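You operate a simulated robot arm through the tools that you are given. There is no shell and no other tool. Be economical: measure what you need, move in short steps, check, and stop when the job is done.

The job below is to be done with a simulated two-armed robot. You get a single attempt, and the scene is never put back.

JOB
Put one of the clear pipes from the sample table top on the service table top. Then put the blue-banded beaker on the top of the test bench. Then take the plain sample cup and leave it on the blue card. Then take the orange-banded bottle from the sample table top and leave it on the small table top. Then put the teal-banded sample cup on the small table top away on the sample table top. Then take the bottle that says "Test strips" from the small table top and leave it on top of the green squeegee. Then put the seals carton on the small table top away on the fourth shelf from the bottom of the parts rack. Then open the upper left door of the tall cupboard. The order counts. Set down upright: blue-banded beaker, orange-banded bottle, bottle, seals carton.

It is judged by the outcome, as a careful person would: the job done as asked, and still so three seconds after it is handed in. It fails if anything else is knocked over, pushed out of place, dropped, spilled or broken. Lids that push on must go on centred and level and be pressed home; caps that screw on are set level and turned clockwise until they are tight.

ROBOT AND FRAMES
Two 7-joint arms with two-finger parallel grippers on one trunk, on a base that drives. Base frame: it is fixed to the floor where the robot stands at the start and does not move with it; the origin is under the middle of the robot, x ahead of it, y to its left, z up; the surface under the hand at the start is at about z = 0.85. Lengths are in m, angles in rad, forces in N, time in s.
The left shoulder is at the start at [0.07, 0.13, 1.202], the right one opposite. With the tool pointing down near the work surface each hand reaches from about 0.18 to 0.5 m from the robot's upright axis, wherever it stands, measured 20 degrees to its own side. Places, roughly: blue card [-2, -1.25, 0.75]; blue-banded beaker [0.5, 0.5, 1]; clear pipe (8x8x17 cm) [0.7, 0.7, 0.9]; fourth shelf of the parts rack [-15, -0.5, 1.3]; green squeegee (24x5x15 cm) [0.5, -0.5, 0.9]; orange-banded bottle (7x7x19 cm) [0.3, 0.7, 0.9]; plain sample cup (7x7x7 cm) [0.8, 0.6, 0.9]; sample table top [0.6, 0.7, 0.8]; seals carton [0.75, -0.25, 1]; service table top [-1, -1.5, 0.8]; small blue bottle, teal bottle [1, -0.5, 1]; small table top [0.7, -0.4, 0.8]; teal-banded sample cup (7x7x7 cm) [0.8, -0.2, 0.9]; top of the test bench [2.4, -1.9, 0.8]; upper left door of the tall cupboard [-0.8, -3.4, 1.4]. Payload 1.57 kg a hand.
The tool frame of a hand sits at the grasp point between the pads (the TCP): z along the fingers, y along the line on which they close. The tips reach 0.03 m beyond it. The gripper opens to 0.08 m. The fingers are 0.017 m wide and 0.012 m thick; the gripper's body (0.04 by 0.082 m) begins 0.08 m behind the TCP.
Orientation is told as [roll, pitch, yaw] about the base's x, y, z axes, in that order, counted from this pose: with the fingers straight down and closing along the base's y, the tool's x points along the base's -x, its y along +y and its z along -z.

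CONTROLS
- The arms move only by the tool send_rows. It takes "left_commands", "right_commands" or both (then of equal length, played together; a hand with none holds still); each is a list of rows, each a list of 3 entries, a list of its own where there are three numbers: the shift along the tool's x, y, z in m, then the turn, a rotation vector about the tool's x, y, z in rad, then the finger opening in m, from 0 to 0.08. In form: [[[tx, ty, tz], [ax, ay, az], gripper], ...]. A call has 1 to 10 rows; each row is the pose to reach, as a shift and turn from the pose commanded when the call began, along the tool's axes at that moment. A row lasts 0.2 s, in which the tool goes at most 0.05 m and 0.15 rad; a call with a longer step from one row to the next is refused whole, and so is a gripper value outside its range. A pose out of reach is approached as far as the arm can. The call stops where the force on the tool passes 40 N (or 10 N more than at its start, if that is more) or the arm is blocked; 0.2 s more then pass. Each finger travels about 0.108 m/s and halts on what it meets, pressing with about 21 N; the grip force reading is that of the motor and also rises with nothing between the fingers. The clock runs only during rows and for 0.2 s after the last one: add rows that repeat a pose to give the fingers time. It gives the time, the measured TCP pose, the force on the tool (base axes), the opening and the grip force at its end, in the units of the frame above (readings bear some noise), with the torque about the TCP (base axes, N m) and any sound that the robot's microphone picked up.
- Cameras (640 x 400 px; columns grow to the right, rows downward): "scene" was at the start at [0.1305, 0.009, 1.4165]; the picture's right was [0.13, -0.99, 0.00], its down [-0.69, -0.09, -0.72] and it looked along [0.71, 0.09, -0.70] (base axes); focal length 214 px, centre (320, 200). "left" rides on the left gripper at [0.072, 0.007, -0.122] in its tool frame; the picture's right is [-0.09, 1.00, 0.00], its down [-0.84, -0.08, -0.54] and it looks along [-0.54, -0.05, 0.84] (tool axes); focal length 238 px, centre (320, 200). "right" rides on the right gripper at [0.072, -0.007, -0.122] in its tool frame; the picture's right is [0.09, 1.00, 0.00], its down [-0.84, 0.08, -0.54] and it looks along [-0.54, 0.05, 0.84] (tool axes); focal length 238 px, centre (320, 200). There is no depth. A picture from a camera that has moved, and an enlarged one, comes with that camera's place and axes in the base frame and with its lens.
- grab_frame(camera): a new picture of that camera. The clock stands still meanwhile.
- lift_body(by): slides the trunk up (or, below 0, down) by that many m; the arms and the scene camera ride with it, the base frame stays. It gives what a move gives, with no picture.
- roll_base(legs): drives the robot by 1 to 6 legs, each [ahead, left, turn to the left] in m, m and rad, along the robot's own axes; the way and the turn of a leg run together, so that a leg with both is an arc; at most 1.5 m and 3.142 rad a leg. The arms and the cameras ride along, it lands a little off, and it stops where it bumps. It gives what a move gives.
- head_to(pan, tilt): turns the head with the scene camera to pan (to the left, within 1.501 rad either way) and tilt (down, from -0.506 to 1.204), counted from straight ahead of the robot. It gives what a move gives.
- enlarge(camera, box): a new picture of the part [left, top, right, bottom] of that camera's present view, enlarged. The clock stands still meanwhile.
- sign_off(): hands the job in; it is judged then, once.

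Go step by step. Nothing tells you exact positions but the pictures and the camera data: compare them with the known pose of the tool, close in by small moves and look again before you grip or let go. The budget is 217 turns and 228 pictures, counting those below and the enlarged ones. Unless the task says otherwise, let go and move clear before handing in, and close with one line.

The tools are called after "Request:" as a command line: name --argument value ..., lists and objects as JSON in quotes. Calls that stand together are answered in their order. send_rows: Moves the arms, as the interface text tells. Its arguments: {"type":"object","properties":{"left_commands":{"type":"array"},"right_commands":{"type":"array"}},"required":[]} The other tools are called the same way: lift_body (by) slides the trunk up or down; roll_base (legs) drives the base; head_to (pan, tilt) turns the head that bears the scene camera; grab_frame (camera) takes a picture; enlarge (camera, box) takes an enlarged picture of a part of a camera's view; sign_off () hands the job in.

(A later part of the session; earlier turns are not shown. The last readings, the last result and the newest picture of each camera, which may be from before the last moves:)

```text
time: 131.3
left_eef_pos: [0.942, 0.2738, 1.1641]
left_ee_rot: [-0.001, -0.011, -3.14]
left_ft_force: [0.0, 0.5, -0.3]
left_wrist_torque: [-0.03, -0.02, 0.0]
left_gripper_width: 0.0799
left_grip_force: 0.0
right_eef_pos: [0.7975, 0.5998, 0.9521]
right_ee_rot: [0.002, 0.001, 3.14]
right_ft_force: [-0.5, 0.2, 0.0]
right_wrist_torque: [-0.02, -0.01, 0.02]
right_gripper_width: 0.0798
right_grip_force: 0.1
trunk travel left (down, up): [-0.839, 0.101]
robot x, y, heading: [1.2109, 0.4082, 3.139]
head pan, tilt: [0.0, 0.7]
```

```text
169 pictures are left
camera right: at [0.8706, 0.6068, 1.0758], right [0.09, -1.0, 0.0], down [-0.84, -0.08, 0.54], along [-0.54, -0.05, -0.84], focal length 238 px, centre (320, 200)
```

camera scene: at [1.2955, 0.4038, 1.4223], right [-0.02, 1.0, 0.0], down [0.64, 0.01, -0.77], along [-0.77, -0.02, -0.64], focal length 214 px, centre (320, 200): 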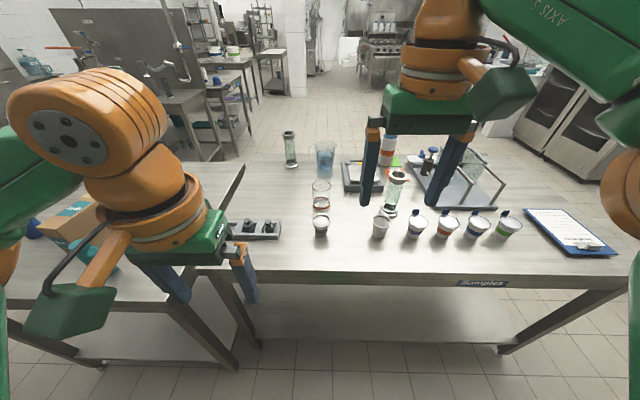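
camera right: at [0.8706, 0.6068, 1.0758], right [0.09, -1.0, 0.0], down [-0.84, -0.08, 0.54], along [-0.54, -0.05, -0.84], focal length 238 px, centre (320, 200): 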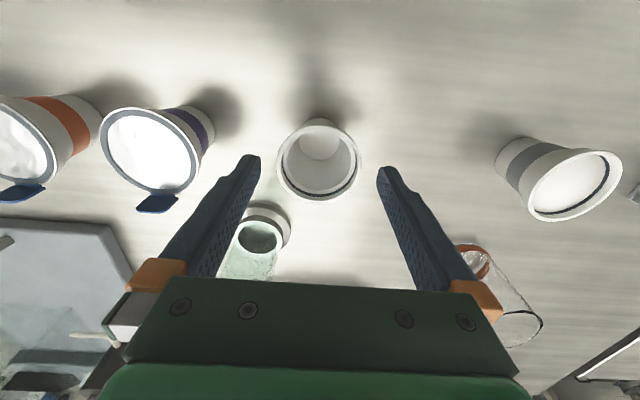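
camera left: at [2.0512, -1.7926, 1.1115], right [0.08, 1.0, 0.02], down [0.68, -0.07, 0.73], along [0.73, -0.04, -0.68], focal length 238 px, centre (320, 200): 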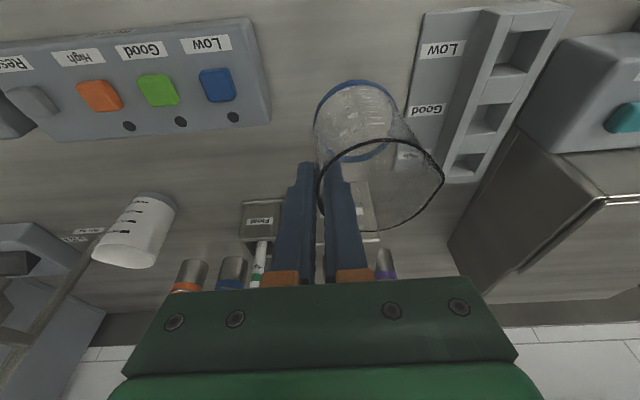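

Request:
send_rows --right_commands '[[[0.003, -0.001, 0.025], [0, 0, 0], 0.08], [[0.003, -0.001, 0.045], [0, 0, 0], 0.08], [[0.003, -0.001, 0.045], [0, 0, 0], 0.04], [[0.003, -0.001, 0.045], [0, 0, 0], 0.03], [[0.003, -0.001, 0.045], [0, 0, 0], 0.03]]'

Request:
send_rows --right_commands '[[[0, 0, -0.03], [0, 0, 0], 0.03], [[0, 0, -0.06], [0, 0, 0], 0.03]]'

Request:
grab_frame --camera "right"

```text
time: 132.5
left_eef_pos: [0.9441, 0.2731, 1.1657]
left_ee_rot: [-0.002, -0.01, -3.139]
left_ft_force: [-0.7, 0.6, 0.6]
left_wrist_torque: [0.01, 0.02, -0.02]
left_gripper_width: 0.08
left_grip_force: 0.0
right_eef_pos: [0.8033, 0.6007, 0.9092]
right_ee_rot: [-0.002, -0.002, 3.14]
right_ft_force: [0.4, -0.4, 4.6]
right_wrist_torque: [-0.11, 0.08, -0.02]
right_gripper_width: 0.0568
right_grip_force: 20.8
trunk travel left (down, up): [-0.839, 0.101]
robot x, y, heading: [1.2122, 0.4062, 3.141]
head pan, tilt: [0.0, 0.7]
```

```text
time: 133.1
left_eef_pos: [0.9455, 0.2725, 1.1651]
left_ee_rot: [-0.002, -0.011, -3.14]
left_ft_force: [0.1, 0.3, 0.1]
left_wrist_torque: [0.0, -0.04, -0.06]
left_gripper_width: 0.0798
left_grip_force: 0.0
right_eef_pos: [0.8031, 0.6003, 0.9709]
right_ee_rot: [0.0, 0.0, 3.141]
right_ft_force: [0.8, 0.1, 0.1]
right_wrist_torque: [-0.02, 0.0, -0.02]
right_gripper_width: 0.0563
right_grip_force: 20.8
trunk travel left (down, up): [-0.839, 0.101]
robot x, y, heading: [1.2146, 0.4044, 3.143]
head pan, tilt: [0.0, 0.7]
```

```text
168 pictures are left
camera right: at [0.8748, 0.6077, 1.0919], right [0.09, -1.0, 0.0], down [-0.84, -0.08, 0.54], along [-0.54, -0.05, -0.84], focal length 238 px, centre (320, 200)
```

right: 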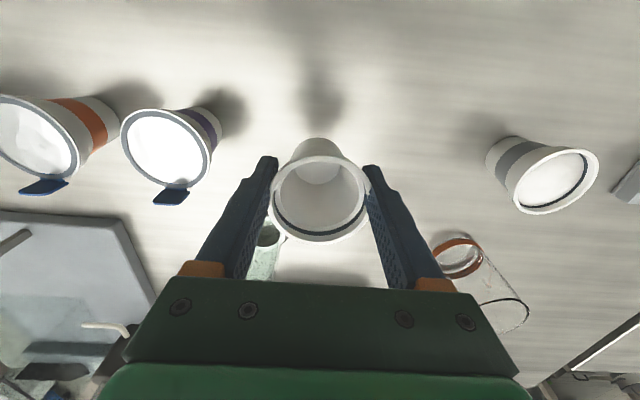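

The cup is held. I raise it, back off, and drive around via the south side toward the blue card.

Request:
send_rows --right_commands '[[[0, 0, -0.05], [0, 0, 0], 0.03], [[0, 0, -0.1], [0, 0, 0], 0.03], [[0, 0, -0.15], [0, 0, 0], 0.03], [[0.03, 0, -0.19], [0, 0, 0], 0.03], [[0.05, 0.03, -0.23], [0, 0, 0], 0.03]]'

Request:
roll_base --legs '[[-0.25, 0, 0], [0, 1.0, 0], [0, 0.85, 0], [1.3, 0, 0], [0.35, 0, 0]]'

Request:
head_to --pan -0.4 --tilt 0.3

Request:
grab_frame --camera "scene"

```text
refused: row 5 steps farther than a row can; nothing moved
```

```text
time: 151.8
left_eef_pos: [-0.4353, -1.5947, 1.1644]
left_ee_rot: [-0.001, -0.011, -3.139]
left_ft_force: [0.0, -0.4, 0.7]
left_wrist_torque: [0.01, 0.05, 0.03]
left_gripper_width: 0.0801
left_grip_force: 0.1
right_eef_pos: [-0.5785, -1.2667, 0.9695]
right_ee_rot: [-0.001, -0.001, -3.142]
right_ft_force: [0.4, 0.2, -0.2]
right_wrist_torque: [0.01, -0.04, 0.01]
right_gripper_width: 0.0568
right_grip_force: 20.8
trunk travel left (down, up): [-0.839, 0.101]
robot x, y, heading: [-0.1681, -1.4603, -3.145]
head pan, tilt: [0.0, 0.7]
```

```text
time: 152.7
left_eef_pos: [-0.4371, -1.5951, 1.1644]
left_ee_rot: [-0.001, -0.01, -3.137]
left_ft_force: [0.1, 0.8, -0.4]
left_wrist_torque: [0.03, 0.0, 0.01]
left_gripper_width: 0.0796
left_grip_force: 0.0
right_eef_pos: [-0.5792, -1.2674, 0.9678]
right_ee_rot: [0.0, 0.0, -3.142]
right_ft_force: [-0.9, -0.2, 0.2]
right_wrist_torque: [0.02, 0.03, -0.02]
right_gripper_width: 0.0568
right_grip_force: 21.1
trunk travel left (down, up): [-0.839, 0.101]
robot x, y, heading: [-0.1692, -1.4608, -3.139]
head pan, tilt: [-0.4, 0.3]
```

```text
167 pictures are left
camera scene: at [-0.3053, -1.4268, 1.4583], right [0.39, 0.92, 0.0], down [0.27, -0.11, -0.95], along [-0.88, 0.37, -0.3], focal length 214 px, centre (320, 200)
```

scene: 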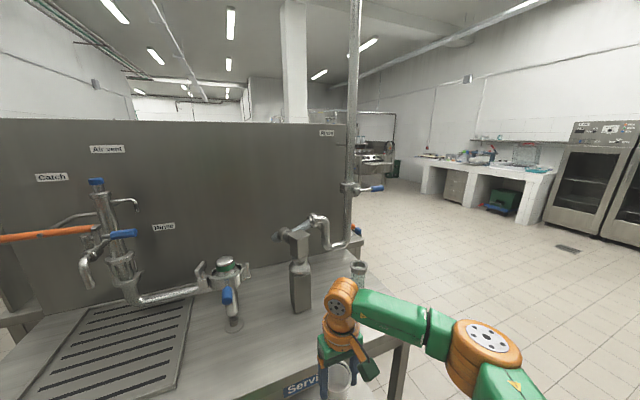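

The raise was refused while the drive went ahead, so the cup travelled low. No contact was reported, and I'll check the small table later; now I raise the cup.

Request:
send_rows --right_commands '[[[0, 0, -0.045], [0, 0, 0], 0.03], [[0, 0, -0.09], [0, 0, 0], 0.03], [[0.02, 0, -0.13], [0, 0, 0], 0.03], [[0.04, 0.01, -0.17], [0, 0, 0], 0.03], [[0.06, 0.02, -0.21], [0, 0, 0], 0.03], [[0.06, 0.02, -0.23], [0, 0, 0], 0.03]]'

Request:
head_to --pan -1.5 --tilt 0.35

Request:
grab_frame --camera "scene"

```text
time: 154.1
left_eef_pos: [-0.4369, -1.5945, 1.1645]
left_ee_rot: [0.0, -0.012, -3.137]
left_ft_force: [0.0, -1.5, 0.4]
left_wrist_torque: [0.0, -0.04, 0.01]
left_gripper_width: 0.08
left_grip_force: 0.1
right_eef_pos: [-0.5192, -1.2858, 1.1982]
right_ee_rot: [-0.001, 0.0, 3.142]
right_ft_force: [-0.4, 0.1, -0.7]
right_wrist_torque: [0.02, -0.02, -0.01]
right_gripper_width: 0.0567
right_grip_force: 20.9
trunk travel left (down, up): [-0.839, 0.101]
robot x, y, heading: [-0.168, -1.4617, -3.142]
head pan, tilt: [-0.4, 0.3]
```

```text
time: 155.4
left_eef_pos: [-0.4378, -1.595, 1.1646]
left_ee_rot: [0.001, -0.011, -3.136]
left_ft_force: [0.5, 0.1, -0.1]
left_wrist_torque: [0.02, -0.01, -0.01]
left_gripper_width: 0.0799
left_grip_force: 0.0
right_eef_pos: [-0.5199, -1.2861, 1.1972]
right_ee_rot: [0.001, 0.001, -3.14]
right_ft_force: [-0.3, -0.6, -0.2]
right_wrist_torque: [-0.03, -0.02, -0.02]
right_gripper_width: 0.0568
right_grip_force: 21.2
trunk travel left (down, up): [-0.839, 0.101]
robot x, y, heading: [-0.1702, -1.4607, -3.14]
head pan, tilt: [-1.499, 0.351]
```

```text
166 pictures are left
camera scene: at [-0.2256, -1.3701, 1.4537], right [1.0, 0.07, 0.0], down [0.03, -0.34, -0.94], along [-0.07, 0.94, -0.34], focal length 214 px, centre (320, 200)
```

scene: 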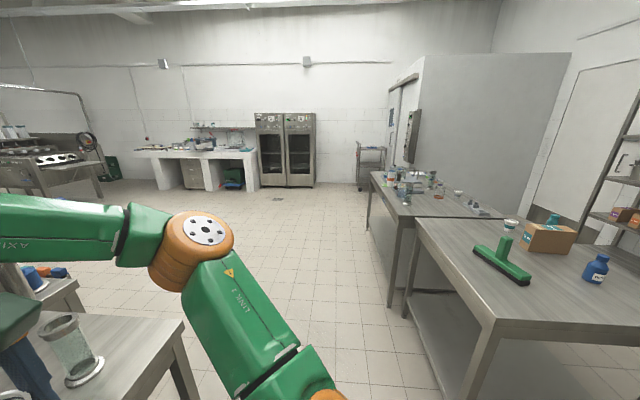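

All small-table items still stand. I strafe north past the service table and drive west.

Request:
roll_base --legs '[[0, -1.1, 0], [1.1, 0, 0]]'

Request:
head_to --pan 0.6 --tilt 0.45

Request:
grab_frame --camera "scene"

```text
time: 166.3
left_eef_pos: [-1.5389, -0.4993, 1.1641]
left_ee_rot: [0.0, -0.01, -3.134]
left_ft_force: [0.6, 0.8, 0.1]
left_wrist_torque: [0.0, -0.02, -0.01]
left_gripper_width: 0.0801
left_grip_force: 0.1
right_eef_pos: [-1.6228, -0.193, 1.1987]
right_ee_rot: [-0.001, -0.001, -3.138]
right_ft_force: [0.2, -0.4, -0.2]
right_wrist_torque: [0.0, -0.01, 0.0]
right_gripper_width: 0.0568
right_grip_force: 21.2
trunk travel left (down, up): [-0.839, 0.101]
robot x, y, heading: [-1.2702, -0.3633, -3.141]
head pan, tilt: [-1.499, 0.351]
```

```text
time: 168.3
left_eef_pos: [-1.54, -0.4987, 1.1657]
left_ee_rot: [-0.001, -0.012, -3.134]
left_ft_force: [-0.7, -0.2, 0.6]
left_wrist_torque: [-0.01, 0.01, -0.02]
left_gripper_width: 0.0799
left_grip_force: 0.1
right_eef_pos: [-1.625, -0.1909, 1.1982]
right_ee_rot: [-0.001, -0.002, -3.139]
right_ft_force: [-0.6, -0.1, 0.3]
right_wrist_torque: [0.0, 0.02, 0.0]
right_gripper_width: 0.0567
right_grip_force: 20.8
trunk travel left (down, up): [-0.839, 0.101]
robot x, y, heading: [-1.2657, -0.3633, -3.139]
head pan, tilt: [0.6, 0.45]
```

```text
165 pictures are left
camera scene: at [-1.3976, -0.4195, 1.4445], right [-0.57, 0.82, 0.0], down [0.36, 0.25, -0.9], along [-0.74, -0.51, -0.44], focal length 214 px, centre (320, 200)
```

scene: 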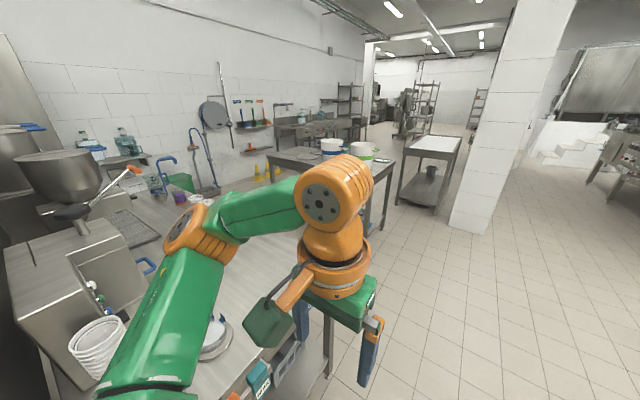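

Request:
head_to --pan 1.0 --tilt 0.6

Request:
grab_frame --camera "scene"

Request:
roll_base --legs '[[0.5, 0, 0]]'

Request:
grab_frame --camera "scene"

```text
time: 169.1
left_eef_pos: [-1.5394, -0.4986, 1.1654]
left_ee_rot: [-0.001, -0.011, -3.136]
left_ft_force: [0.3, 0.2, 0.7]
left_wrist_torque: [0.02, 0.0, 0.01]
left_gripper_width: 0.0799
left_grip_force: 0.1
right_eef_pos: [-1.6231, -0.1909, 1.1991]
right_ee_rot: [0.001, 0.0, -3.139]
right_ft_force: [-1.4, 0.1, 0.4]
right_wrist_torque: [0.01, -0.01, 0.04]
right_gripper_width: 0.0566
right_grip_force: 20.7
trunk travel left (down, up): [-0.839, 0.101]
robot x, y, heading: [-1.2709, -0.3658, -3.136]
head pan, tilt: [1.0, 0.6]
```

```text
164 pictures are left
camera scene: at [-1.3694, -0.4418, 1.4309], right [-0.84, 0.54, 0.0], down [0.3, 0.48, -0.83], along [-0.44, -0.7, -0.56], focal length 214 px, centre (320, 200)
```

scene: 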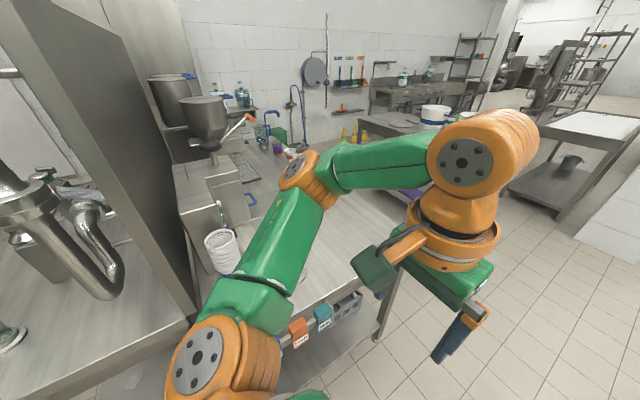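

```text
time: 172.1
left_eef_pos: [-2.0414, -0.5017, 1.1648]
left_ee_rot: [-0.001, -0.014, -3.136]
left_ft_force: [-0.1, 0.9, -0.5]
left_wrist_torque: [-0.05, 0.0, 0.03]
left_gripper_width: 0.08
left_grip_force: 0.0
right_eef_pos: [-2.1254, -0.1927, 1.1999]
right_ee_rot: [-0.002, -0.001, -3.139]
right_ft_force: [0.8, 0.0, -0.6]
right_wrist_torque: [-0.01, 0.03, 0.01]
right_gripper_width: 0.0563
right_grip_force: 21.1
trunk travel left (down, up): [-0.839, 0.101]
robot x, y, heading: [-1.7734, -0.3649, -3.136]
head pan, tilt: [1.0, 0.6]
```

```text
163 pictures are left
camera scene: at [-1.8703, -0.4437, 1.4311], right [-0.84, 0.54, 0.0], down [0.3, 0.48, -0.83], along [-0.44, -0.7, -0.56], focal length 214 px, centre (320, 200)
```

scene: 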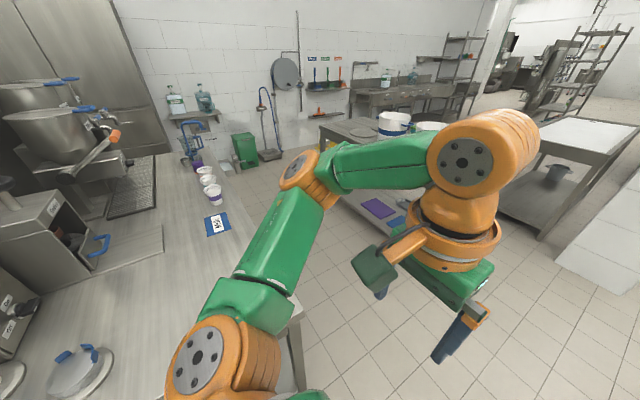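

The blue card lies on the table at about (-1.88, -1.29), near its west edge. I drive to the northwest of it and turn toward it.

Request:
roll_base --legs '[[0.48, 0.28, 0], [0, 0, 2.69]]'

Request:
head_to --pan -0.35 --tilt 0.7

Request:
grab_frame --camera "scene"

```text
time: 181.6
left_eef_pos: [-1.9509, -0.6473, 1.1653]
left_ee_rot: [0.001, -0.011, -0.446]
left_ft_force: [-0.2, -0.5, 0.9]
left_wrist_torque: [-0.03, -0.01, 0.04]
left_gripper_width: 0.0802
left_grip_force: 0.0
right_eef_pos: [-2.0107, -0.9601, 1.1979]
right_ee_rot: [-0.001, 0.0, -0.451]
right_ft_force: [0.1, 0.8, 0.2]
right_wrist_torque: [0.0, -0.01, 0.01]
right_gripper_width: 0.0566
right_grip_force: 21.0
trunk travel left (down, up): [-0.839, 0.101]
robot x, y, heading: [-2.2526, -0.6495, -0.447]
head pan, tilt: [1.0, 0.6]
```

```text
time: 183.1
left_eef_pos: [-1.9522, -0.6476, 1.1654]
left_ee_rot: [-0.001, -0.009, -0.446]
left_ft_force: [0.2, -0.3, 0.4]
left_wrist_torque: [0.01, 0.01, 0.0]
left_gripper_width: 0.0803
left_grip_force: 0.1
right_eef_pos: [-2.0109, -0.9611, 1.1981]
right_ee_rot: [-0.001, 0.0, -0.45]
right_ft_force: [-0.3, -0.3, 0.2]
right_wrist_torque: [0.01, 0.01, 0.01]
right_gripper_width: 0.0567
right_grip_force: 20.9
trunk travel left (down, up): [-0.839, 0.101]
robot x, y, heading: [-2.2478, -0.6481, -0.45]
head pan, tilt: [-0.351, 0.7]
```

```text
162 pictures are left
camera scene: at [-2.1491, -0.7346, 1.4223], right [-0.72, -0.7, 0.0], down [-0.45, 0.46, -0.76], along [0.53, -0.55, -0.64], focal length 214 px, centre (320, 200)
```

scene: 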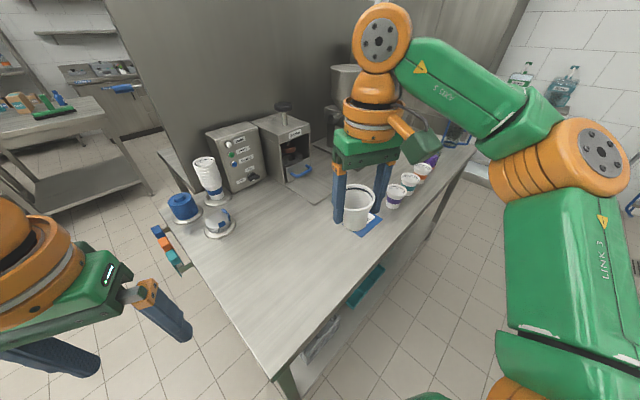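

Request:
roll_base --legs '[[0.158, -0.235, 0]]'

Request:
grab_frame --camera "scene"

Request:
grab_frame --camera "right"

```text
time: 185.1
left_eef_pos: [-1.9129, -0.925, 1.1642]
left_ee_rot: [-0.003, -0.012, -0.449]
left_ft_force: [-0.3, -0.3, 0.0]
left_wrist_torque: [0.0, 0.03, 0.04]
left_gripper_width: 0.0798
left_grip_force: 0.1
right_eef_pos: [-1.9708, -1.2378, 1.1988]
right_ee_rot: [-0.002, -0.002, -0.452]
right_ft_force: [0.2, -0.1, 0.2]
right_wrist_torque: [0.0, 0.02, -0.01]
right_gripper_width: 0.0564
right_grip_force: 20.7
trunk travel left (down, up): [-0.839, 0.101]
robot x, y, heading: [-2.2115, -0.927, -0.455]
head pan, tilt: [-0.351, 0.7]
```

```text
161 pictures are left
camera scene: at [-2.1084, -1.0117, 1.4225], right [-0.72, -0.7, 0.0], down [-0.45, 0.46, -0.77], along [0.53, -0.55, -0.64], focal length 214 px, centre (320, 200)
```

scene: 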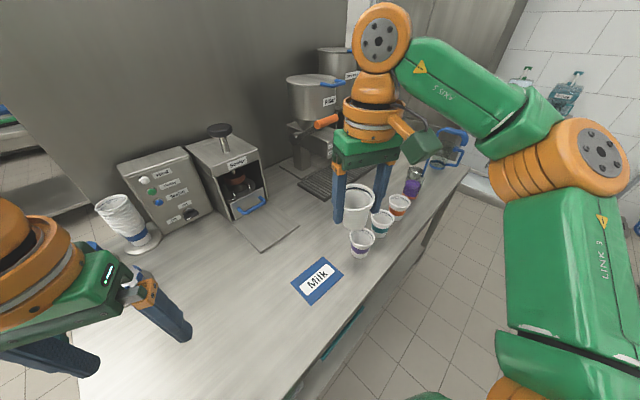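

```text
160 pictures are left
camera right: at [-2.0386, -1.2125, 1.3217], right [0.35, 0.94, 0.0], down [0.79, -0.29, 0.54], along [0.51, -0.19, -0.84], focal length 238 px, centre (320, 200)
```

right: 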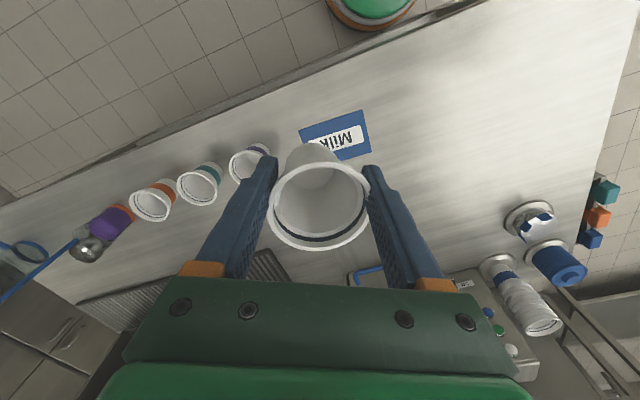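

The blue "Milk" card is centred near (-1.883, -1.235). I move the cup over it and partway down.

Request:
send_rows --right_commands '[[[-0.03, 0.015, 0.0], [0, 0, 0], 0.03], [[-0.055, 0.03, 0.03], [0, 0, 0], 0.03], [[-0.078, 0.041, 0.065], [0, 0, 0], 0.03], [[-0.078, 0.041, 0.11], [0, 0, 0], 0.03], [[-0.078, 0.041, 0.155], [0, 0, 0], 0.03], [[-0.078, 0.041, 0.2], [0, 0, 0], 0.03], [[-0.078, 0.041, 0.23], [0, 0, 0], 0.03]]'

Request:
grab_frame --camera "right"

Request:
enlarge --camera "scene" --box '[240, 200, 440, 325]'

```text
time: 186.7
left_eef_pos: [-1.9102, -0.9282, 1.1645]
left_ee_rot: [0.0, -0.01, -0.448]
left_ft_force: [-0.1, 0.2, 0.3]
left_wrist_torque: [-0.03, -0.01, 0.0]
left_gripper_width: 0.0801
left_grip_force: 0.0
right_eef_pos: [-1.8835, -1.2381, 0.968]
right_ee_rot: [0.0, -0.001, -0.453]
right_ft_force: [-1.1, -0.1, -0.7]
right_wrist_torque: [0.0, -0.03, -0.06]
right_gripper_width: 0.056
right_grip_force: 20.6
trunk travel left (down, up): [-0.839, 0.101]
robot x, y, heading: [-2.2097, -0.9276, -0.455]
head pan, tilt: [-0.351, 0.7]
```

```text
159 pictures are left
camera right: at [-1.9507, -1.2133, 1.0903], right [0.35, 0.94, 0.0], down [0.79, -0.3, 0.54], along [0.51, -0.19, -0.84], focal length 238 px, centre (320, 200)
```

right: 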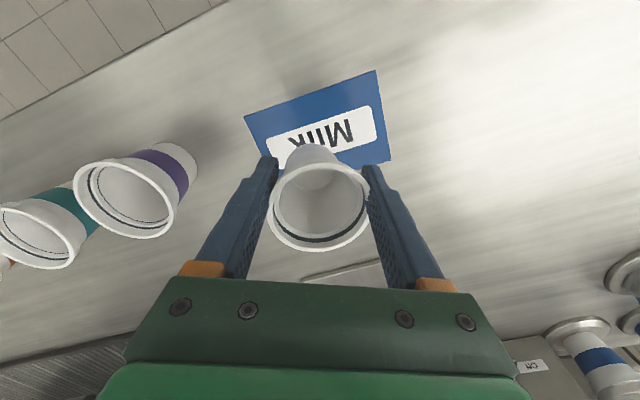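

```text
3.20 times, centred on (340, 262) of scene
camera zoom: at [-2.1076, -1.0151, 1.4222], right [-0.72, -0.7, 0.0], down [-0.45, 0.46, -0.76], along [0.53, -0.55, -0.64], focal length 686 px, centre (256, 0)
```

zoom: 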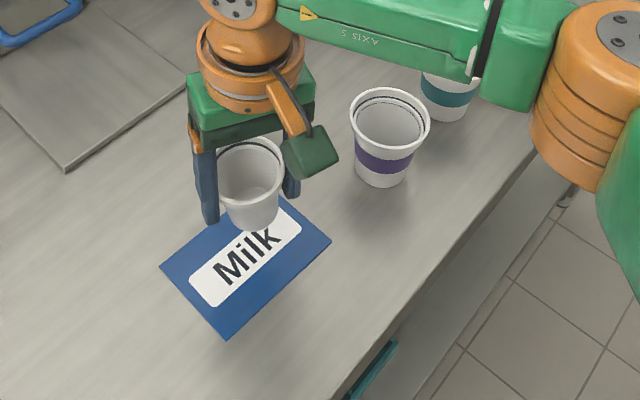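

Request:
send_rows --right_commands '[[[0, 0, 0.025], [0, 0, 0], 0.03], [[0, 0, 0.047], [0, 0, 0], 0.03]]'

Request:
send_rows --right_commands '[[[0, 0, 0.004], [0, 0, 0], 0.03], [[0, 0, 0.008], [0, 0, 0], 0.03]]'

```text
time: 187.3
left_eef_pos: [-1.9108, -0.9276, 1.1656]
left_ee_rot: [0.001, -0.009, -0.449]
left_ft_force: [0.5, -1.0, 0.2]
left_wrist_torque: [0.01, 0.02, 0.02]
left_gripper_width: 0.0801
left_grip_force: 0.0
right_eef_pos: [-1.8826, -1.2389, 0.9204]
right_ee_rot: [0.003, -0.001, -0.451]
right_ft_force: [0.6, 1.2, 0.0]
right_wrist_torque: [0.02, 0.01, 0.02]
right_gripper_width: 0.0562
right_grip_force: 21.1
trunk travel left (down, up): [-0.839, 0.101]
robot x, y, heading: [-2.2127, -0.9272, -0.45]
head pan, tilt: [-0.351, 0.7]
```

```text
time: 187.9
left_eef_pos: [-1.9107, -0.926, 1.1646]
left_ee_rot: [0.0, -0.01, -0.448]
left_ft_force: [-0.6, 0.3, 0.5]
left_wrist_torque: [0.03, 0.0, 0.01]
left_gripper_width: 0.0799
left_grip_force: 0.0
right_eef_pos: [-1.8826, -1.2387, 0.914]
right_ee_rot: [-0.001, 0.001, -0.452]
right_ft_force: [-0.6, 0.0, -0.4]
right_wrist_torque: [-0.01, -0.04, -0.03]
right_gripper_width: 0.0562
right_grip_force: 20.8
trunk travel left (down, up): [-0.839, 0.101]
robot x, y, heading: [-2.2108, -0.9279, -0.449]
head pan, tilt: [-0.351, 0.7]
```

Request:
send_rows --right_commands '[[[0, 0, 0.003], [0, 0, 0], 0.03], [[0, 0, 0.006], [0, 0, 0], 0.03]]'

Request:
enlarge --camera "scene" --box '[260, 220, 400, 310]'

```text
time: 188.5
left_eef_pos: [-1.9124, -0.9274, 1.1655]
left_ee_rot: [0.0, -0.01, -0.449]
left_ft_force: [-0.1, 0.9, 0.5]
left_wrist_torque: [0.0, 0.0, -0.01]
left_gripper_width: 0.08
left_grip_force: 0.2
right_eef_pos: [-1.8828, -1.2373, 0.9099]
right_ee_rot: [0.002, -0.004, -0.452]
right_ft_force: [1.0, -1.7, 14.8]
right_wrist_torque: [0.03, -0.19, -0.01]
right_gripper_width: 0.0559
right_grip_force: 20.9
trunk travel left (down, up): [-0.839, 0.101]
robot x, y, heading: [-2.2119, -0.9302, -0.448]
head pan, tilt: [-0.351, 0.7]
```

```text
4.44 times, centred on (330, 265) of scene
camera zoom: at [-2.1105, -1.0132, 1.4229], right [-0.72, -0.7, 0.0], down [-0.45, 0.46, -0.77], along [0.53, -0.55, -0.64], focal length 953 px, centre (276, -89)
```

zoom: 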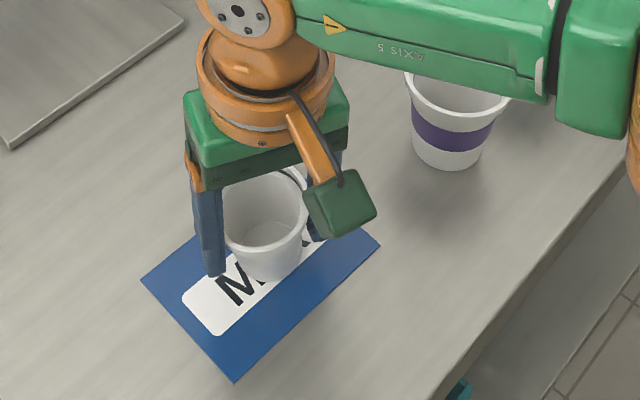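

The cup rests on the card. I release and rise.

Request:
send_rows --right_commands '[[[0, 0, -0.002], [0, 0, 0], 0.03], [[0, 0, -0.002], [0, 0, 0], 0.06], [[0, 0, -0.002], [0, 0, 0], 0.078], [[0, 0, -0.002], [0, 0, 0], 0.078], [[0, 0, -0.045], [0, 0, 0], 0.078], [[0, 0, -0.09], [0, 0, 0], 0.078], [[0, 0, -0.135], [0, 0, 0], 0.078], [[0.02, 0, -0.18], [0, 0, 0], 0.078], [[0.05, -0.02, -0.21], [0, 0, 0], 0.078], [[0.075, -0.04, -0.24], [0, 0, 0], 0.078]]'

Request:
grab_frame --camera "scene"

```text
time: 190.7
left_eef_pos: [-1.9118, -0.928, 1.1654]
left_ee_rot: [0.0, -0.01, -0.451]
left_ft_force: [0.4, -0.6, 0.1]
left_wrist_torque: [-0.01, 0.0, -0.02]
left_gripper_width: 0.08
left_grip_force: 0.0
right_eef_pos: [-1.97, -1.2421, 1.1478]
right_ee_rot: [0.001, -0.002, -0.453]
right_ft_force: [-0.8, 0.4, -0.5]
right_wrist_torque: [0.0, -0.01, -0.04]
right_gripper_width: 0.078
right_grip_force: 0.1
trunk travel left (down, up): [-0.839, 0.101]
robot x, y, heading: [-2.2143, -0.9288, -0.447]
head pan, tilt: [-0.351, 0.7]
```

```text
156 pictures are left
camera scene: at [-2.1102, -1.015, 1.4224], right [-0.72, -0.7, 0.0], down [-0.45, 0.46, -0.77], along [0.53, -0.55, -0.64], focal length 214 px, centre (320, 200)
```

scene: 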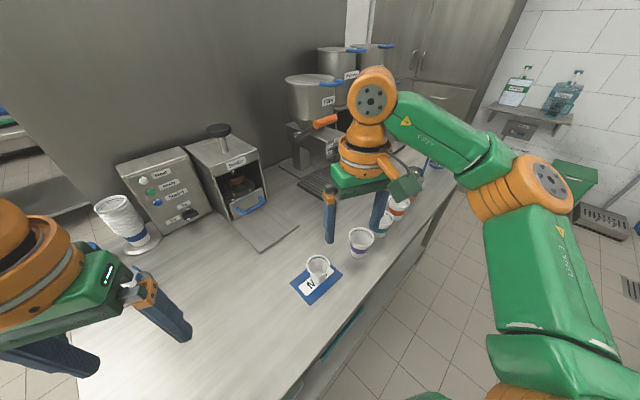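

The cup stands on the card. Now I drive back to the sample table for the orange-banded bottle.

Request:
roll_base --legs '[[-0.158, 0.235, 0], [0, 0, 0.447], [0, 0.45, 0], [1.5, 0, 0], [0.6, 0.78, 0]]'

Request:
head_to --pan 0.35 --tilt 0.75

Request:
grab_frame --camera "scene"

Request:
grab_frame --camera "left"

```text
time: 208.1
left_eef_pos: [0.1253, 0.7179, 1.166]
left_ee_rot: [-0.001, -0.01, 0.002]
left_ft_force: [0.1, 0.9, 0.9]
left_wrist_torque: [0.0, 0.04, -0.01]
left_gripper_width: 0.08
left_grip_force: 0.1
right_eef_pos: [0.2095, 0.4105, 1.1478]
right_ee_rot: [0.002, -0.001, -0.002]
right_ft_force: [-0.2, -0.9, -0.3]
right_wrist_torque: [0.03, -0.05, 0.02]
right_gripper_width: 0.0779
right_grip_force: 0.1
trunk travel left (down, up): [-0.839, 0.101]
robot x, y, heading: [-0.1481, 0.5859, 0.0]
head pan, tilt: [-0.351, 0.7]
```

```text
time: 209.1
left_eef_pos: [0.1254, 0.7189, 1.1648]
left_ee_rot: [-0.001, -0.015, 0.001]
left_ft_force: [-0.1, 0.1, 0.4]
left_wrist_torque: [0.01, 0.0, 0.01]
left_gripper_width: 0.0799
left_grip_force: 0.1
right_eef_pos: [0.211, 0.4114, 1.147]
right_ee_rot: [0.0, -0.003, -0.002]
right_ft_force: [-0.3, -0.3, 0.6]
right_wrist_torque: [-0.01, 0.03, 0.01]
right_gripper_width: 0.0779
right_grip_force: 0.1
trunk travel left (down, up): [-0.839, 0.101]
robot x, y, heading: [-0.1446, 0.5845, -0.005]
head pan, tilt: [0.351, 0.75]
```

```text
155 pictures are left
camera scene: at [-0.018, 0.6118, 1.418], right [0.34, -0.94, 0.0], down [-0.64, -0.23, -0.73], along [0.69, 0.25, -0.68], focal length 214 px, centre (320, 200)
```

scene: 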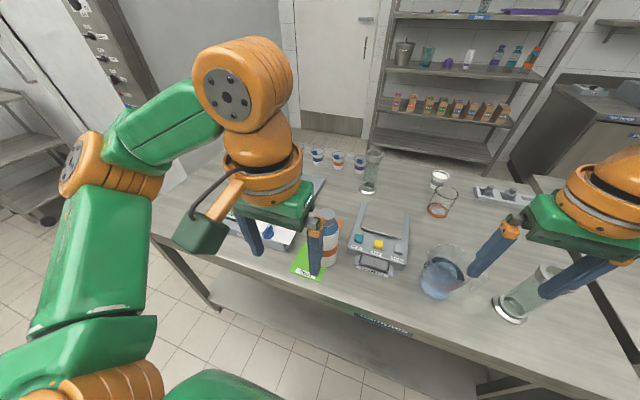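

```text
154 pictures are left
camera left: at [0.0508, 0.7246, 1.2866], right [0.09, 1.0, 0.0], down [0.83, -0.08, 0.55], along [0.55, -0.05, -0.83], focal length 238 px, centre (320, 200)
```

left: 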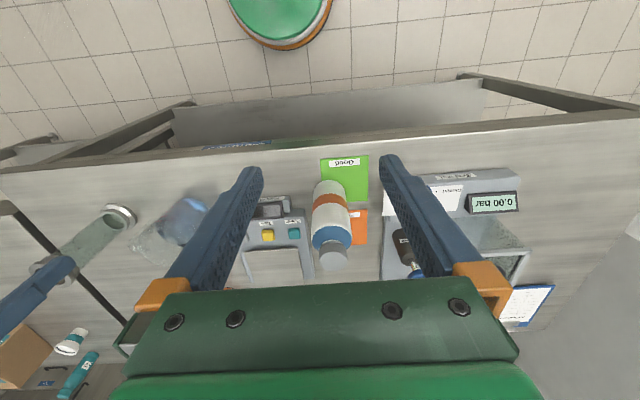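

The bottle stands at about (0.32, 0.718), cap top 1.047. I drive closer and position above the cap.

Request:
roll_base --legs '[[0.13, 0, 0.005]]'

Request:
send_rows --left_commands '[[[-0.03, 0, 0.0], [0, 0, 0], 0.08], [[-0.06, 0, 0.02], [0, 0, 0], 0.08], [[-0.06, 0, 0.03], [0, 0.0, 0], 0.08]]'

Request:
grab_frame --camera "left"

Request:
enlarge --camera "scene" --box '[180, 180, 400, 320]'

```text
time: 210.4
left_eef_pos: [0.2507, 0.7194, 1.1652]
left_ee_rot: [0.0, -0.014, 0.009]
left_ft_force: [-0.5, 0.3, 0.2]
left_wrist_torque: [-0.01, 0.01, 0.02]
left_gripper_width: 0.0798
left_grip_force: 0.1
right_eef_pos: [0.3388, 0.4136, 1.1483]
right_ee_rot: [-0.001, -0.004, 0.004]
right_ft_force: [-0.5, -0.4, 0.4]
right_wrist_torque: [-0.01, -0.01, -0.02]
right_gripper_width: 0.078
right_grip_force: 0.0
trunk travel left (down, up): [-0.839, 0.101]
robot x, y, heading: [-0.0121, 0.5888, 0.005]
head pan, tilt: [0.351, 0.75]
```

```text
time: 211.2
left_eef_pos: [0.315, 0.7196, 1.1352]
left_ee_rot: [-0.002, -0.01, 0.006]
left_ft_force: [-0.6, -0.3, -0.5]
left_wrist_torque: [0.0, 0.01, 0.03]
left_gripper_width: 0.08
left_grip_force: 0.0
right_eef_pos: [0.3419, 0.4133, 1.147]
right_ee_rot: [0.0, 0.0, 0.003]
right_ft_force: [0.2, 1.0, -0.4]
right_wrist_torque: [0.0, -0.01, -0.03]
right_gripper_width: 0.078
right_grip_force: 0.0
trunk travel left (down, up): [-0.839, 0.101]
robot x, y, heading: [-0.0168, 0.5827, 0.002]
head pan, tilt: [0.351, 0.75]
```

```text
153 pictures are left
camera left: at [0.2413, 0.7259, 1.2564], right [0.09, 1.0, 0.0], down [0.83, -0.07, 0.55], along [0.55, -0.05, -0.83], focal length 238 px, centre (320, 200)
```

left: 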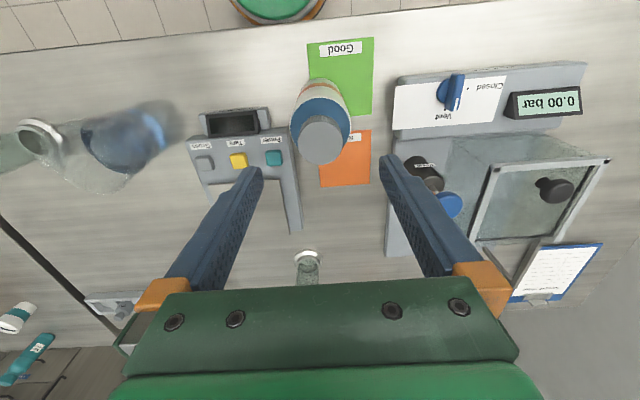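

```text
2.86 times, centred on (290, 250) of scene
camera zoom: at [0.1124, 0.6131, 1.418], right [0.35, -0.94, 0.0], down [-0.64, -0.24, -0.73], along [0.69, 0.25, -0.68], focal length 613 px, centre (406, 57)
```

zoom: 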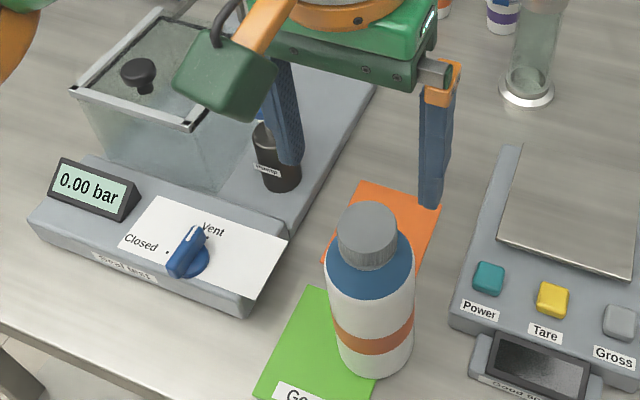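

Request:
send_rows --left_commands '[[[0, -0.001, 0.04], [0, 0, 0], 0.07], [[0, -0.001, 0.075], [0, 0, 0], 0.07], [[0, -0.001, 0.096], [0, 0, 0], 0.07], [[0, -0.001, 0.096], [0, 0, 0], 0.07]]'

Request:
grab_frame --camera "left"

Request:
enlarge --camera "scene" --box '[230, 200, 370, 320]'

```text
time: 212.2
left_eef_pos: [0.3152, 0.7201, 1.0393]
left_ee_rot: [0.001, -0.011, 0.007]
left_ft_force: [-0.2, 0.3, 0.3]
left_wrist_torque: [0.01, 0.03, 0.0]
left_gripper_width: 0.0701
left_grip_force: 0.0
right_eef_pos: [0.3413, 0.4129, 1.1472]
right_ee_rot: [0.001, -0.002, 0.002]
right_ft_force: [-0.3, -1.0, -0.2]
right_wrist_torque: [-0.02, 0.01, -0.02]
right_gripper_width: 0.0779
right_grip_force: 0.0
trunk travel left (down, up): [-0.839, 0.101]
robot x, y, heading: [-0.0166, 0.589, 0.006]
head pan, tilt: [0.351, 0.75]
```

```text
151 pictures are left
camera left: at [0.2416, 0.7254, 1.1607], right [0.09, 1.0, 0.0], down [0.83, -0.07, 0.55], along [0.55, -0.05, -0.83], focal length 238 px, centre (320, 200)
```

left: 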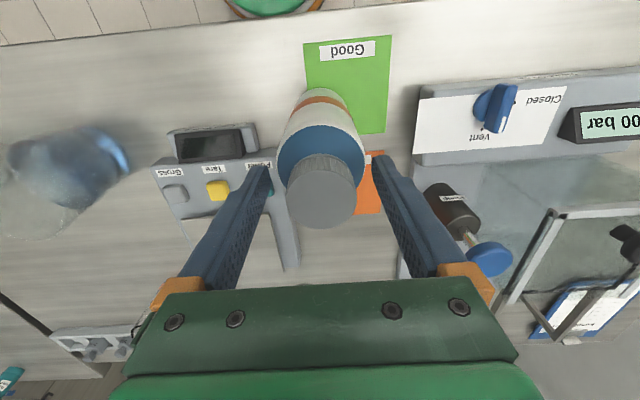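

```text
3.33 times, centred on (300, 260) of scene
camera zoom: at [0.112, 0.6127, 1.418], right [0.35, -0.94, 0.0], down [-0.64, -0.24, -0.73], along [0.69, 0.25, -0.68], focal length 715 px, centre (387, 0)
```

zoom: 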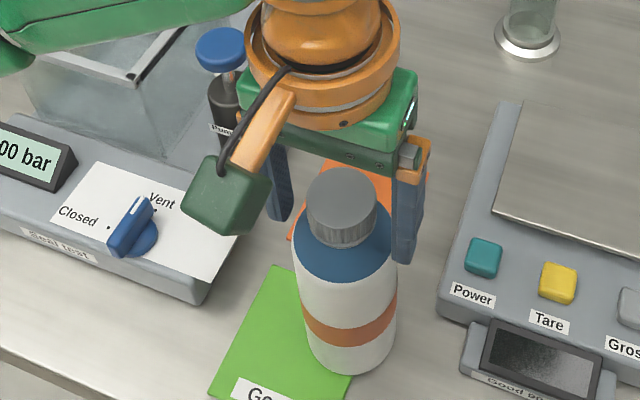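

Request:
send_rows --left_commands '[[[0.002, 0, 0], [0, 0, 0], 0.04], [[0.002, 0, 0], [0, 0, 0], 0.02], [[0.002, 0, 0], [0, 0, 0], 0.02], [[0.002, 0, 0], [0, 0, 0], 0.02]]'

Request:
send_rows --left_commands '[[[0, 0, -0.02], [0, 0, 0], 0.02], [[0, 0, -0.04], [0, 0, 0], 0.02]]'

Request:
grab_frame --camera "left"

```text
time: 213.2
left_eef_pos: [0.3137, 0.7196, 1.0401]
left_ee_rot: [-0.001, -0.013, 0.008]
left_ft_force: [7.3, 3.1, 24.5]
left_wrist_torque: [0.19, -0.78, 0.0]
left_gripper_width: 0.0472
left_grip_force: 20.8
right_eef_pos: [0.3414, 0.4127, 1.147]
right_ee_rot: [0.003, -0.001, 0.003]
right_ft_force: [0.0, 0.4, 0.9]
right_wrist_torque: [0.01, -0.01, 0.03]
right_gripper_width: 0.0779
right_grip_force: 0.0
trunk travel left (down, up): [-0.839, 0.101]
robot x, y, heading: [-0.0161, 0.5852, -0.002]
head pan, tilt: [0.351, 0.75]
```

```text
time: 213.8
left_eef_pos: [0.3123, 0.7192, 1.0787]
left_ee_rot: [-0.002, -0.01, 0.005]
left_ft_force: [0.2, 0.2, -6.0]
left_wrist_torque: [-0.02, 0.06, 0.03]
left_gripper_width: 0.0418
left_grip_force: 20.9
right_eef_pos: [0.3415, 0.4122, 1.1473]
right_ee_rot: [0.0, 0.0, 0.004]
right_ft_force: [-0.4, 0.2, -0.2]
right_wrist_torque: [0.01, -0.01, -0.01]
right_gripper_width: 0.0781
right_grip_force: 0.1
trunk travel left (down, up): [-0.839, 0.101]
robot x, y, heading: [-0.0136, 0.5835, 0.006]
head pan, tilt: [0.351, 0.75]
```

```text
149 pictures are left
camera left: at [0.2393, 0.7256, 1.2006], right [0.09, 1.0, 0.0], down [0.83, -0.07, 0.55], along [0.55, -0.05, -0.84], focal length 238 px, centre (320, 200)
```

left: 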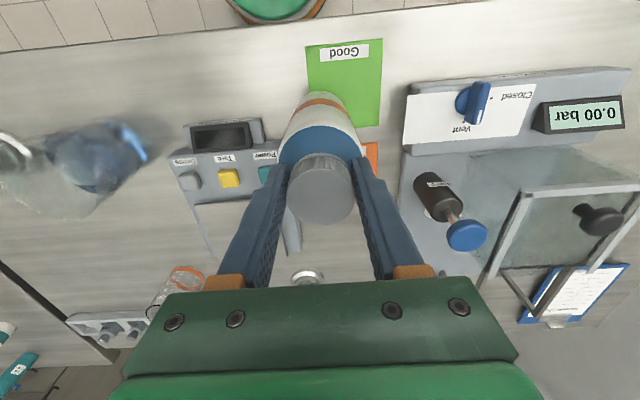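

The bottle is held by its cap. I lift it, back off, and strafe to the small table.

Request:
send_rows --left_commands '[[[0, 0, -0.045], [0, 0, 0], 0.02], [[0, 0, -0.09], [0, 0, 0], 0.02], [[0.02, 0, -0.13], [0, 0, 0], 0.02], [[0.03, 0, -0.15], [0, 0, 0], 0.02]]'

Request:
roll_base --legs '[[-0.25, 0, 0], [0, -0.9, 0]]'

Request:
head_to --pan 0.0 --tilt 0.65

Request:
grab_frame --camera "scene"

```text
time: 214.8
left_eef_pos: [0.2818, 0.719, 1.2306]
left_ee_rot: [-0.003, -0.01, 0.007]
left_ft_force: [-1.5, -0.2, -5.5]
left_wrist_torque: [0.05, 0.02, 0.0]
left_gripper_width: 0.0415
left_grip_force: 20.9
right_eef_pos: [0.3415, 0.4124, 1.1473]
right_ee_rot: [0.001, -0.002, 0.004]
right_ft_force: [-0.3, 0.4, 0.6]
right_wrist_torque: [0.02, 0.0, 0.02]
right_gripper_width: 0.0782
right_grip_force: 0.1
trunk travel left (down, up): [-0.839, 0.101]
robot x, y, heading: [-0.0156, 0.5854, 0.005]
head pan, tilt: [0.351, 0.75]
```

```text
time: 221.0
left_eef_pos: [0.0351, -0.178, 1.2286]
left_ee_rot: [-0.003, -0.01, 0.006]
left_ft_force: [-0.4, 0.3, -5.7]
left_wrist_torque: [0.0, 0.02, 0.04]
left_gripper_width: 0.0403
left_grip_force: 21.1
right_eef_pos: [0.095, -0.4855, 1.1464]
right_ee_rot: [0.0, 0.0, 0.006]
right_ft_force: [-1.1, 0.1, 0.6]
right_wrist_torque: [-0.01, -0.01, 0.0]
right_gripper_width: 0.0782
right_grip_force: 0.2
trunk travel left (down, up): [-0.839, 0.101]
robot x, y, heading: [-0.2651, -0.312, 0.006]
head pan, tilt: [0.351, 0.75]
```

```text
time: 221.8
left_eef_pos: [0.0359, -0.1789, 1.2281]
left_ee_rot: [-0.001, -0.01, 0.006]
left_ft_force: [0.5, 0.4, -5.4]
left_wrist_torque: [0.02, 0.0, -0.01]
left_gripper_width: 0.0405
left_grip_force: 20.9
right_eef_pos: [0.0946, -0.4858, 1.1473]
right_ee_rot: [0.0, -0.001, 0.006]
right_ft_force: [0.2, -0.4, -0.2]
right_wrist_torque: [-0.03, 0.01, -0.03]
right_gripper_width: 0.078
right_grip_force: 0.0
trunk travel left (down, up): [-0.839, 0.101]
robot x, y, heading: [-0.2621, -0.3103, 0.011]
head pan, tilt: [0.0, 0.649]
```

```text
148 pictures are left
camera scene: at [-0.1259, -0.3141, 1.4265], right [0.01, -1.0, 0.0], down [-0.61, 0.0, -0.8], along [0.8, 0.0, -0.61], focal length 214 px, centre (320, 200)
```

scene: 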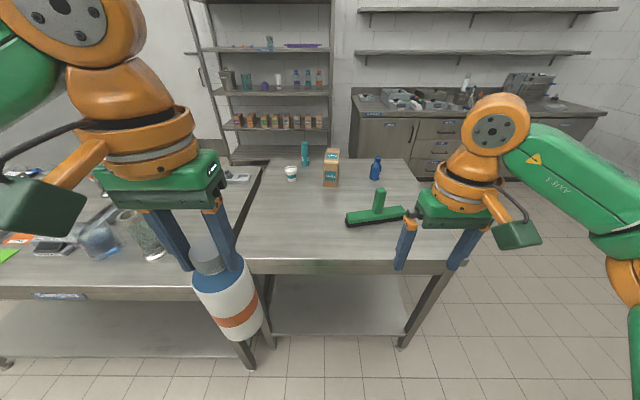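

Request:
enlarge --camera "scene" --box '[220, 130, 440, 290]'

```text
2.50 times, centred on (330, 210) of scene
camera zoom: at [-0.1259, -0.3141, 1.4265], right [0.01, -1.0, 0.0], down [-0.61, 0.0, -0.8], along [0.8, 0.0, -0.61], focal length 536 px, centre (295, 175)
```

zoom: 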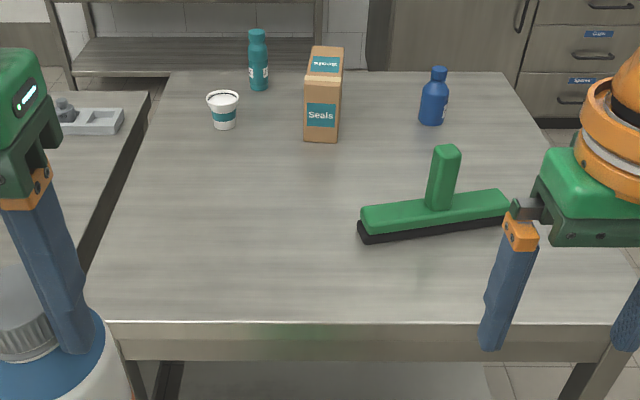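

The small table spans x 0.31–1.03, y -0.05 to -0.8, with its front left area free. I drive up to place the bottle at about (0.45, -0.17).

Request:
roll_base --legs '[[0.32, 0, -0.01]]'

Request:
send_rows --left_commands '[[[-0.03, 0, 0.0], [0, 0, 0], 0.02], [[-0.06, 0, 0.03], [0, 0, 0], 0.02], [[-0.08, 0, 0.07], [0, 0, 0], 0.02], [[-0.08, 0, 0.11], [0, 0, 0], 0.02], [[-0.08, 0, 0.14], [0, 0, 0], 0.02]]'

Request:
grab_frame --camera "left"

Request:
head_to --pan 0.2 --tilt 0.8

Request:
grab_frame --camera "scene"

```text
time: 223.9
left_eef_pos: [0.3521, -0.1806, 1.2311]
left_ee_rot: [-0.001, -0.013, -0.002]
left_ft_force: [0.0, 0.1, -5.5]
left_wrist_torque: [0.02, 0.0, 0.0]
left_gripper_width: 0.0405
left_grip_force: 20.6
right_eef_pos: [0.4085, -0.4885, 1.1486]
right_ee_rot: [0.0, -0.003, -0.004]
right_ft_force: [-0.7, -0.2, 0.9]
right_wrist_torque: [-0.03, -0.03, -0.03]
right_gripper_width: 0.0779
right_grip_force: 0.0
trunk travel left (down, up): [-0.839, 0.101]
robot x, y, heading: [0.0531, -0.3147, 0.002]
head pan, tilt: [0.0, 0.649]
```

```text
time: 225.2
left_eef_pos: [0.4359, -0.1817, 1.0893]
left_ee_rot: [-0.002, -0.01, -0.001]
left_ft_force: [-0.8, -0.2, -5.7]
left_wrist_torque: [0.0, 0.04, 0.0]
left_gripper_width: 0.0404
left_grip_force: 20.9
right_eef_pos: [0.4113, -0.4875, 1.1478]
right_ee_rot: [0.001, -0.001, -0.006]
right_ft_force: [0.3, 0.8, -0.3]
right_wrist_torque: [0.03, 0.02, 0.01]
right_gripper_width: 0.0782
right_grip_force: 0.1
trunk travel left (down, up): [-0.839, 0.101]
robot x, y, heading: [0.0564, -0.3101, -0.007]
head pan, tilt: [0.0, 0.649]
```

```text
146 pictures are left
camera left: at [0.3629, -0.176, 1.2117], right [0.09, 1.0, 0.0], down [0.83, -0.08, 0.55], along [0.55, -0.05, -0.83], focal length 238 px, centre (320, 200)
```

left: 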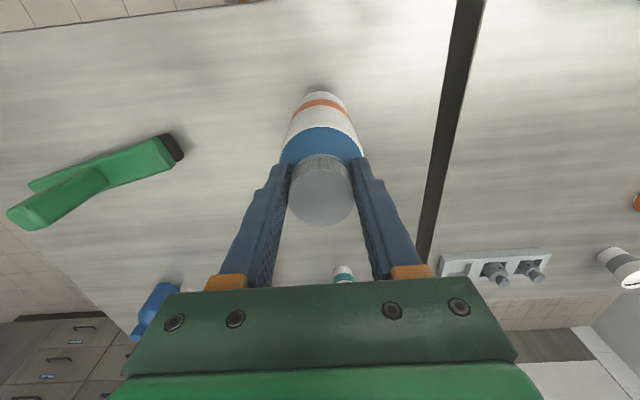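

```text
time: 225.9
left_eef_pos: [0.4372, -0.1813, 1.0903]
left_ee_rot: [0.001, -0.008, -0.004]
left_ft_force: [-0.9, 0.6, -6.0]
left_wrist_torque: [0.0, 0.05, 0.02]
left_gripper_width: 0.0403
left_grip_force: 21.3
right_eef_pos: [0.4115, -0.4886, 1.1478]
right_ee_rot: [-0.001, 0.0, -0.006]
right_ft_force: [0.5, 0.4, 0.2]
right_wrist_torque: [0.03, 0.0, 0.0]
right_gripper_width: 0.0777
right_grip_force: 0.0
trunk travel left (down, up): [-0.839, 0.101]
robot x, y, heading: [0.0569, -0.308, -0.006]
head pan, tilt: [0.201, 0.799]
```

```text
145 pictures are left
camera scene: at [0.1856, -0.2989, 1.4139], right [0.19, -0.98, 0.0], down [-0.7, -0.14, -0.7], along [0.68, 0.14, -0.72], focal length 214 px, centre (320, 200)
```

scene: 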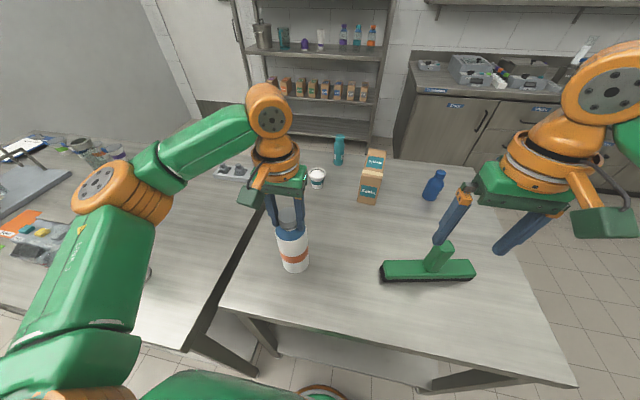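

Request:
send_rows --left_commands '[[[0, 0, 0.015], [0, 0, 0], 0.02], [[0, 0, 0.03], [0, 0, 0], 0.02]]'

Request:
send_rows --left_commands '[[[0, 0, 0.004], [0, 0, 0], 0.02], [[0, 0, 0.007], [0, 0, 0], 0.02]]'

```text
time: 226.5
left_eef_pos: [0.4371, -0.1819, 1.0601]
left_ee_rot: [-0.001, -0.008, -0.001]
left_ft_force: [-0.9, 0.3, -5.1]
left_wrist_torque: [-0.01, 0.03, -0.01]
left_gripper_width: 0.0405
left_grip_force: 21.1
right_eef_pos: [0.4119, -0.4882, 1.1461]
right_ee_rot: [0.0, 0.0, -0.006]
right_ft_force: [-0.7, 0.6, 0.2]
right_wrist_torque: [-0.01, 0.04, -0.01]
right_gripper_width: 0.0781
right_grip_force: 0.0
trunk travel left (down, up): [-0.839, 0.101]
robot x, y, heading: [0.0559, -0.3164, -0.008]
head pan, tilt: [0.201, 0.799]
```

```text
time: 227.1
left_eef_pos: [0.4377, -0.1824, 1.053]
left_ee_rot: [-0.001, -0.009, -0.001]
left_ft_force: [-0.3, 0.5, -4.9]
left_wrist_torque: [-0.02, 0.04, 0.01]
left_gripper_width: 0.0403
left_grip_force: 21.2
right_eef_pos: [0.4112, -0.4886, 1.1468]
right_ee_rot: [-0.001, -0.001, -0.005]
right_ft_force: [-0.2, -0.1, -0.2]
right_wrist_torque: [0.01, -0.01, 0.05]
right_gripper_width: 0.0778
right_grip_force: 0.1
trunk travel left (down, up): [-0.839, 0.101]
robot x, y, heading: [0.0566, -0.3146, -0.008]
head pan, tilt: [0.201, 0.799]
```

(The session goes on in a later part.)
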